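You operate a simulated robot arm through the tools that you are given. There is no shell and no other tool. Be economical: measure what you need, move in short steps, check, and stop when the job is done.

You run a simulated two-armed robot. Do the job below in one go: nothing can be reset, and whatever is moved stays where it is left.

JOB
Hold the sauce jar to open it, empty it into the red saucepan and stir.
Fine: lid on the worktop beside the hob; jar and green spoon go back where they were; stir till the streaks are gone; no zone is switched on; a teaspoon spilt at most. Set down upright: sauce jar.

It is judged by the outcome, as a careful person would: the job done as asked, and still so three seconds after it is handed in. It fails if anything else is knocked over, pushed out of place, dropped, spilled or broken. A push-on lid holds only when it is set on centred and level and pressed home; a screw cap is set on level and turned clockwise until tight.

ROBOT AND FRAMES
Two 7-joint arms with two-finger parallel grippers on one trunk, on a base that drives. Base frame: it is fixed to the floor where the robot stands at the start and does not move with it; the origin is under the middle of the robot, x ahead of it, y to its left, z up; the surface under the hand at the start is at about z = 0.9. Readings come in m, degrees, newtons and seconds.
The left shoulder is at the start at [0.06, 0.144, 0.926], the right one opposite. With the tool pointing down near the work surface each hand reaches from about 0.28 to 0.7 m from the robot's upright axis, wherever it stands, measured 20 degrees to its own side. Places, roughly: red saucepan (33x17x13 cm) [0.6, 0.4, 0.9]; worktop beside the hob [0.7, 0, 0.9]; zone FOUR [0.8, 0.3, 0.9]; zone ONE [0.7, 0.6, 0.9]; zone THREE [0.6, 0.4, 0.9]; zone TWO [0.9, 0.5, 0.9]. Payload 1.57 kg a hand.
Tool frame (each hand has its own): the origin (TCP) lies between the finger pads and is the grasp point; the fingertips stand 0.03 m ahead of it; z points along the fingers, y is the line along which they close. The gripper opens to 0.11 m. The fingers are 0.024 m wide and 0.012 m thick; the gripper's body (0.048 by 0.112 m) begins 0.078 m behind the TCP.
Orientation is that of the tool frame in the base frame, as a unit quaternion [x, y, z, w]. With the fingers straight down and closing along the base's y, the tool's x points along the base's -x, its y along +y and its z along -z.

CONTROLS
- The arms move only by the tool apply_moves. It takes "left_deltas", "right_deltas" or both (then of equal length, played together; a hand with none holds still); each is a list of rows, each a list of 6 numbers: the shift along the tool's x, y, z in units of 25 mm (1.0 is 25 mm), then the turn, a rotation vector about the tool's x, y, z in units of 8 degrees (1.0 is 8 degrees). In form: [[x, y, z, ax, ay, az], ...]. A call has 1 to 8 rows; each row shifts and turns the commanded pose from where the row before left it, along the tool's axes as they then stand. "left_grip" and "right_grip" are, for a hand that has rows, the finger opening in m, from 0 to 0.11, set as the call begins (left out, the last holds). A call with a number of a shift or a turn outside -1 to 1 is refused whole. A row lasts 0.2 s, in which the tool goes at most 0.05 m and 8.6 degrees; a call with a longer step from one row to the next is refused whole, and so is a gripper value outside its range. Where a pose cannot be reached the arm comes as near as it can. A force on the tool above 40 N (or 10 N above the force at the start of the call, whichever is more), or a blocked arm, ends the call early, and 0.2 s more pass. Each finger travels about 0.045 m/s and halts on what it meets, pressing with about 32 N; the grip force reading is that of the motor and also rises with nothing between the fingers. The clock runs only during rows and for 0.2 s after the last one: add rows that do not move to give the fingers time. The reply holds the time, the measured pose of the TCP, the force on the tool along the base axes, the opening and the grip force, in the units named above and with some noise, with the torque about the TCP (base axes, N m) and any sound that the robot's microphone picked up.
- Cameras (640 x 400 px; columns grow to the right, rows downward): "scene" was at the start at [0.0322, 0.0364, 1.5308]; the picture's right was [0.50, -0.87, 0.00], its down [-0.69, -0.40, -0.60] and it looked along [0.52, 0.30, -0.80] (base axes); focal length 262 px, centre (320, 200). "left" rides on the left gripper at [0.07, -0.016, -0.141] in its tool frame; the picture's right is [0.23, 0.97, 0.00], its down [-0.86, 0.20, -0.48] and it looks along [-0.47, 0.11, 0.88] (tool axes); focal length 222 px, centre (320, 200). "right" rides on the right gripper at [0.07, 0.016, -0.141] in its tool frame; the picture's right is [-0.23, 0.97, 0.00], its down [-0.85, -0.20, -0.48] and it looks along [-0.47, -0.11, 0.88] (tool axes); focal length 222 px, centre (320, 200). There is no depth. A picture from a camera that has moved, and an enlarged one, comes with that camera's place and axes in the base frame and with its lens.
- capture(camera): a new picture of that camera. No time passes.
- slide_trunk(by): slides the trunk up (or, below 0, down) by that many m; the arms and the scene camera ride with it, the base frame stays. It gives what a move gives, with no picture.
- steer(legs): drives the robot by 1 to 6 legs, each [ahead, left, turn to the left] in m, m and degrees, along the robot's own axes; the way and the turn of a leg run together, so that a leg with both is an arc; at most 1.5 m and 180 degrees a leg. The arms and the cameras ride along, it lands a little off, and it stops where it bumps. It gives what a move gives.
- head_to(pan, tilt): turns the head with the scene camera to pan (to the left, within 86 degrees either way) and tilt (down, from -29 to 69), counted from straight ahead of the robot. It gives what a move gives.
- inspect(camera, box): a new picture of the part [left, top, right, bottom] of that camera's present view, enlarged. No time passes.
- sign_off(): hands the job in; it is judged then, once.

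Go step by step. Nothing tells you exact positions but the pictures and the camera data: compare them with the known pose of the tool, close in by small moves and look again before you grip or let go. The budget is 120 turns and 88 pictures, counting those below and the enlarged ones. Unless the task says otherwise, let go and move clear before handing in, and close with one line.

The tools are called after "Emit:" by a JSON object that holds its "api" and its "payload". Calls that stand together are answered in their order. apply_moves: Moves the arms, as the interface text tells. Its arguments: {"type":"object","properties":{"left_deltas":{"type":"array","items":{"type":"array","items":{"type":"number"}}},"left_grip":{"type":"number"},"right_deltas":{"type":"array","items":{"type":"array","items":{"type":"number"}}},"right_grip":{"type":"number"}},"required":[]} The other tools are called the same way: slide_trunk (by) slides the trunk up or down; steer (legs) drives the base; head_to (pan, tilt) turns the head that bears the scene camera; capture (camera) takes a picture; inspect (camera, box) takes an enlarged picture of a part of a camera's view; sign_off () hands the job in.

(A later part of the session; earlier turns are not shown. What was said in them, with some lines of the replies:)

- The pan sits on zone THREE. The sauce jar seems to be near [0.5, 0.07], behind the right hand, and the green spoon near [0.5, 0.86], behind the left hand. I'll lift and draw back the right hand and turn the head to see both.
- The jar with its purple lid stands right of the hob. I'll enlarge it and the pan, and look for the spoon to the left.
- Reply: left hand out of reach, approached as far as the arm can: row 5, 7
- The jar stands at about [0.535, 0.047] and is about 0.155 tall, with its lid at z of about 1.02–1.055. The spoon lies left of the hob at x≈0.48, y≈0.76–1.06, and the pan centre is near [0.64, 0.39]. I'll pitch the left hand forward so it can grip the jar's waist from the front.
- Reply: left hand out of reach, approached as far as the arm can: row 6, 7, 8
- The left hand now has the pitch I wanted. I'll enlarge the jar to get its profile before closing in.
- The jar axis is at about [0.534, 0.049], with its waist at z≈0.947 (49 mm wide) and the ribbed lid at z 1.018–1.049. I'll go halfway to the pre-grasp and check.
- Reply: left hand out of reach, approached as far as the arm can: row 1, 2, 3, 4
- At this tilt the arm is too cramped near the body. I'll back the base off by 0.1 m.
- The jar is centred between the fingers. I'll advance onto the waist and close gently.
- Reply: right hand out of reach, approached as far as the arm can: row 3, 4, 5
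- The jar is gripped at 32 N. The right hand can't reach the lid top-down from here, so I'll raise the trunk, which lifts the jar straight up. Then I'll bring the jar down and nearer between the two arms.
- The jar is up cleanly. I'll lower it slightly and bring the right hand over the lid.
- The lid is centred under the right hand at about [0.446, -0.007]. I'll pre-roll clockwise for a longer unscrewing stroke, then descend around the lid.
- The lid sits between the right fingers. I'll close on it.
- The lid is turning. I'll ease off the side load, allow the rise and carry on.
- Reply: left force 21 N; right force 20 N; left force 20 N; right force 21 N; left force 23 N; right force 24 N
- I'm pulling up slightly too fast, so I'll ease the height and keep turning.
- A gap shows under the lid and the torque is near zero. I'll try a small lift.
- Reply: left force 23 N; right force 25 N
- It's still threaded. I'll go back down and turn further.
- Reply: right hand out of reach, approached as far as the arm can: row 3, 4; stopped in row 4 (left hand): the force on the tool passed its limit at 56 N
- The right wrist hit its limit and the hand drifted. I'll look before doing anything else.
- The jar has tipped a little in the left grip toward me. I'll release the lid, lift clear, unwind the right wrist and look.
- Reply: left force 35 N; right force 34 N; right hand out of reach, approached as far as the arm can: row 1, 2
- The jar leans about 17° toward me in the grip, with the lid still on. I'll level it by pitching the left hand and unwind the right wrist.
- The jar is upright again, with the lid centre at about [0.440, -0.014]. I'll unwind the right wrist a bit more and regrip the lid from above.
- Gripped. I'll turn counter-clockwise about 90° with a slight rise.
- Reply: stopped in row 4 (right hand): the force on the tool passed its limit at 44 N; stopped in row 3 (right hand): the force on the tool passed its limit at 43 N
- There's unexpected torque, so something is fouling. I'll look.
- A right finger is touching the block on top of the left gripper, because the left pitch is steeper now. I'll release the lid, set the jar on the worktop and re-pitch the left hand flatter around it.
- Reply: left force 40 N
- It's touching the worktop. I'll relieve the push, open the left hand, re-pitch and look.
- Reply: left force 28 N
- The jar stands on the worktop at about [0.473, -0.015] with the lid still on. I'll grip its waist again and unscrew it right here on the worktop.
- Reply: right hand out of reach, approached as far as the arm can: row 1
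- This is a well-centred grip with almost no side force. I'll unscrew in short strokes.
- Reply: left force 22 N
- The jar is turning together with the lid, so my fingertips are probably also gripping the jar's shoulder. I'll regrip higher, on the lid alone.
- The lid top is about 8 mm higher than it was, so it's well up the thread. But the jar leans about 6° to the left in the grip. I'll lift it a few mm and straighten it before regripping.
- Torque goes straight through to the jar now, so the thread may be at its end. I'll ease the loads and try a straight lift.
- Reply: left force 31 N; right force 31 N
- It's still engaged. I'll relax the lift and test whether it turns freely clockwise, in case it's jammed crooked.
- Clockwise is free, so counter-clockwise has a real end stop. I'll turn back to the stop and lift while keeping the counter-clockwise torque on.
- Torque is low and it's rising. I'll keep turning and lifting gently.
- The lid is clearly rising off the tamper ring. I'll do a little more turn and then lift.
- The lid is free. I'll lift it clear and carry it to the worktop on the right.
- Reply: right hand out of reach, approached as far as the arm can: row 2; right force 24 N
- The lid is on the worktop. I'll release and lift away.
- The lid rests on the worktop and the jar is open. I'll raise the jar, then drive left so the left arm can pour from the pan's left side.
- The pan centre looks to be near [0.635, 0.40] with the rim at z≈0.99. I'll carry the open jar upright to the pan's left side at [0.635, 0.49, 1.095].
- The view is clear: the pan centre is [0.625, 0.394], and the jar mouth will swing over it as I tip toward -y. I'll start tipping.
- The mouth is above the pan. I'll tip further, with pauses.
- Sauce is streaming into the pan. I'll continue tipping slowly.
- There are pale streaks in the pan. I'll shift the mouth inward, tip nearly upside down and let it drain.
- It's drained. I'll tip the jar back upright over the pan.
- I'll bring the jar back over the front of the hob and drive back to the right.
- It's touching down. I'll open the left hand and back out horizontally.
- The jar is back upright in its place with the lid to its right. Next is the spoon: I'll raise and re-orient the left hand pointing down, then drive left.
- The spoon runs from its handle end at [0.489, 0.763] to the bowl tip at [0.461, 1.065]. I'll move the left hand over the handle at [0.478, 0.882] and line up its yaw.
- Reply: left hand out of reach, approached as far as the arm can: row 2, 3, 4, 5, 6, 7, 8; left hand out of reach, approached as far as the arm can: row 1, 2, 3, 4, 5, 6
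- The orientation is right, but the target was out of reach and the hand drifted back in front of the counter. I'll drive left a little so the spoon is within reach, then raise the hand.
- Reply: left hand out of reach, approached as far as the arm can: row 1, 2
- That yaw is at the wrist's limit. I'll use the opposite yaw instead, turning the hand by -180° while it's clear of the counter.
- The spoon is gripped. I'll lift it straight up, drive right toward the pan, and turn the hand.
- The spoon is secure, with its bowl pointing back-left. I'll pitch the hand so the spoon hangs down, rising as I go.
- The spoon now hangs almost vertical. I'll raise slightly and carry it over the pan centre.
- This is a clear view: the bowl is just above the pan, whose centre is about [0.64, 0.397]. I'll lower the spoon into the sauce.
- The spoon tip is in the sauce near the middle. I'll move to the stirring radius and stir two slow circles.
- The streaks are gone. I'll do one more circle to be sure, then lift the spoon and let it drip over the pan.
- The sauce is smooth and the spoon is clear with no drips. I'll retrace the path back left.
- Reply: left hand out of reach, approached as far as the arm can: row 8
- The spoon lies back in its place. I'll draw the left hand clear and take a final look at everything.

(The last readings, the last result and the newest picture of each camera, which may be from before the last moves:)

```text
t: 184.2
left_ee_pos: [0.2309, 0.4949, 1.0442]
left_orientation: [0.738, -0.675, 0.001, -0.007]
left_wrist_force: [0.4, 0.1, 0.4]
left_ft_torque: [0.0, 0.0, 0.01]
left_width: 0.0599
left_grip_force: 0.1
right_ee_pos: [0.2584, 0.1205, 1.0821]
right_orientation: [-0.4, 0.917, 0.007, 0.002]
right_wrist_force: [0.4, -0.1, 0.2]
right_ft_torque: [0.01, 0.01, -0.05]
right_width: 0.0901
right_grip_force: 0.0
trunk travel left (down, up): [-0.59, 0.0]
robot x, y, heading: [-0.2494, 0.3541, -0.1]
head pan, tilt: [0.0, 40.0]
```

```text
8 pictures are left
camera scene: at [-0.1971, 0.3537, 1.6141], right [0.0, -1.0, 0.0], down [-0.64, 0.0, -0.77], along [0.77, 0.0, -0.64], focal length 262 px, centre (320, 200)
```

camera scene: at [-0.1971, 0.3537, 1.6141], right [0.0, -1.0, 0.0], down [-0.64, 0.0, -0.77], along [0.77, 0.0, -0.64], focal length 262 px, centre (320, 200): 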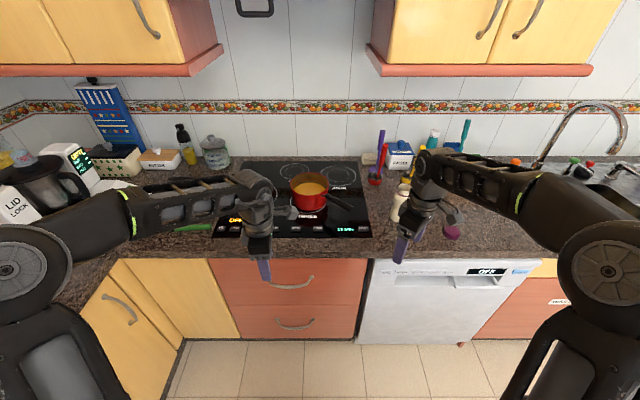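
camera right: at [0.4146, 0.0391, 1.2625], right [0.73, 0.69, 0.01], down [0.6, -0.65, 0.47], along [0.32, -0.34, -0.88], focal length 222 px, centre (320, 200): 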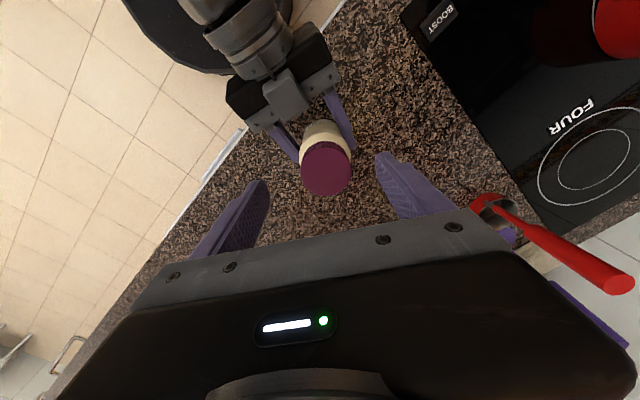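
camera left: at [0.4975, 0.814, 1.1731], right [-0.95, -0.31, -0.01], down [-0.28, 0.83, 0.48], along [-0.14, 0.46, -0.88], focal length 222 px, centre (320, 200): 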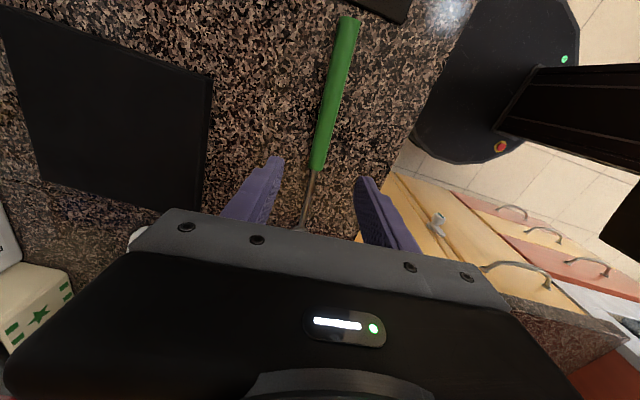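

Emit:
{"api": "inspect", "payload": {"camera": "scene", "box": [170, 120, 370, 250]}}

Emit:
{"api": "inspect", "payload": {"camera": "scene", "box": [340, 120, 500, 260]}}

```text
3.08 times, centred on (270, 185) of scene
camera zoom: at [-0.1971, 0.3537, 1.6141], right [0.0, -1.0, 0.0], down [-0.64, 0.0, -0.77], along [0.77, 0.0, -0.64], focal length 805 px, centre (474, 246)
```

zoom: 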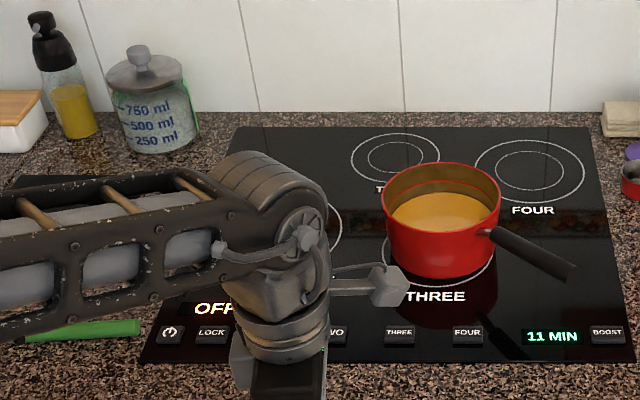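

```text
2.86 times, centred on (420, 190) of scene
camera zoom: at [-0.1971, 0.3537, 1.6141], right [0.0, -1.0, 0.0], down [-0.64, 0.0, -0.77], along [0.77, 0.0, -0.64], focal length 748 px, centre (34, 229)
```

zoom: 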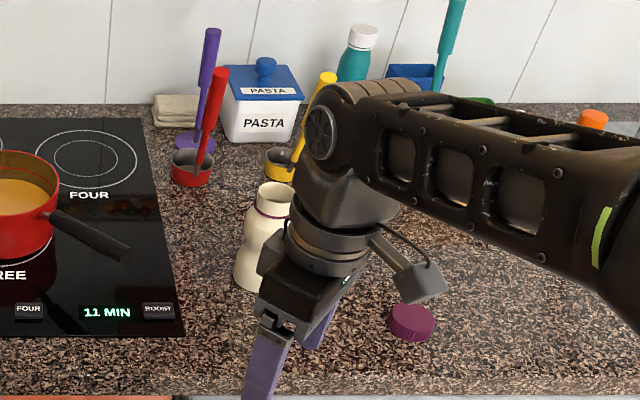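

Everything is in place: the sauce is smooth, the hob reads OFF, the jar stands upright at its spot, the lid is beside the hob and the spoon is back. I'll hand it in.

Emit:
{"api": "sign_off", "payload": {}}

```text
The job is handed in.
```

I emptied the sauce jar into the red saucepan and stirred until the streaks were gone. The jar is back upright and still open, though its label no longer faces the front. The green spoon is back where it was, the lid is on the worktop beside the hob, the hob reads OFF, and I saw no spills.
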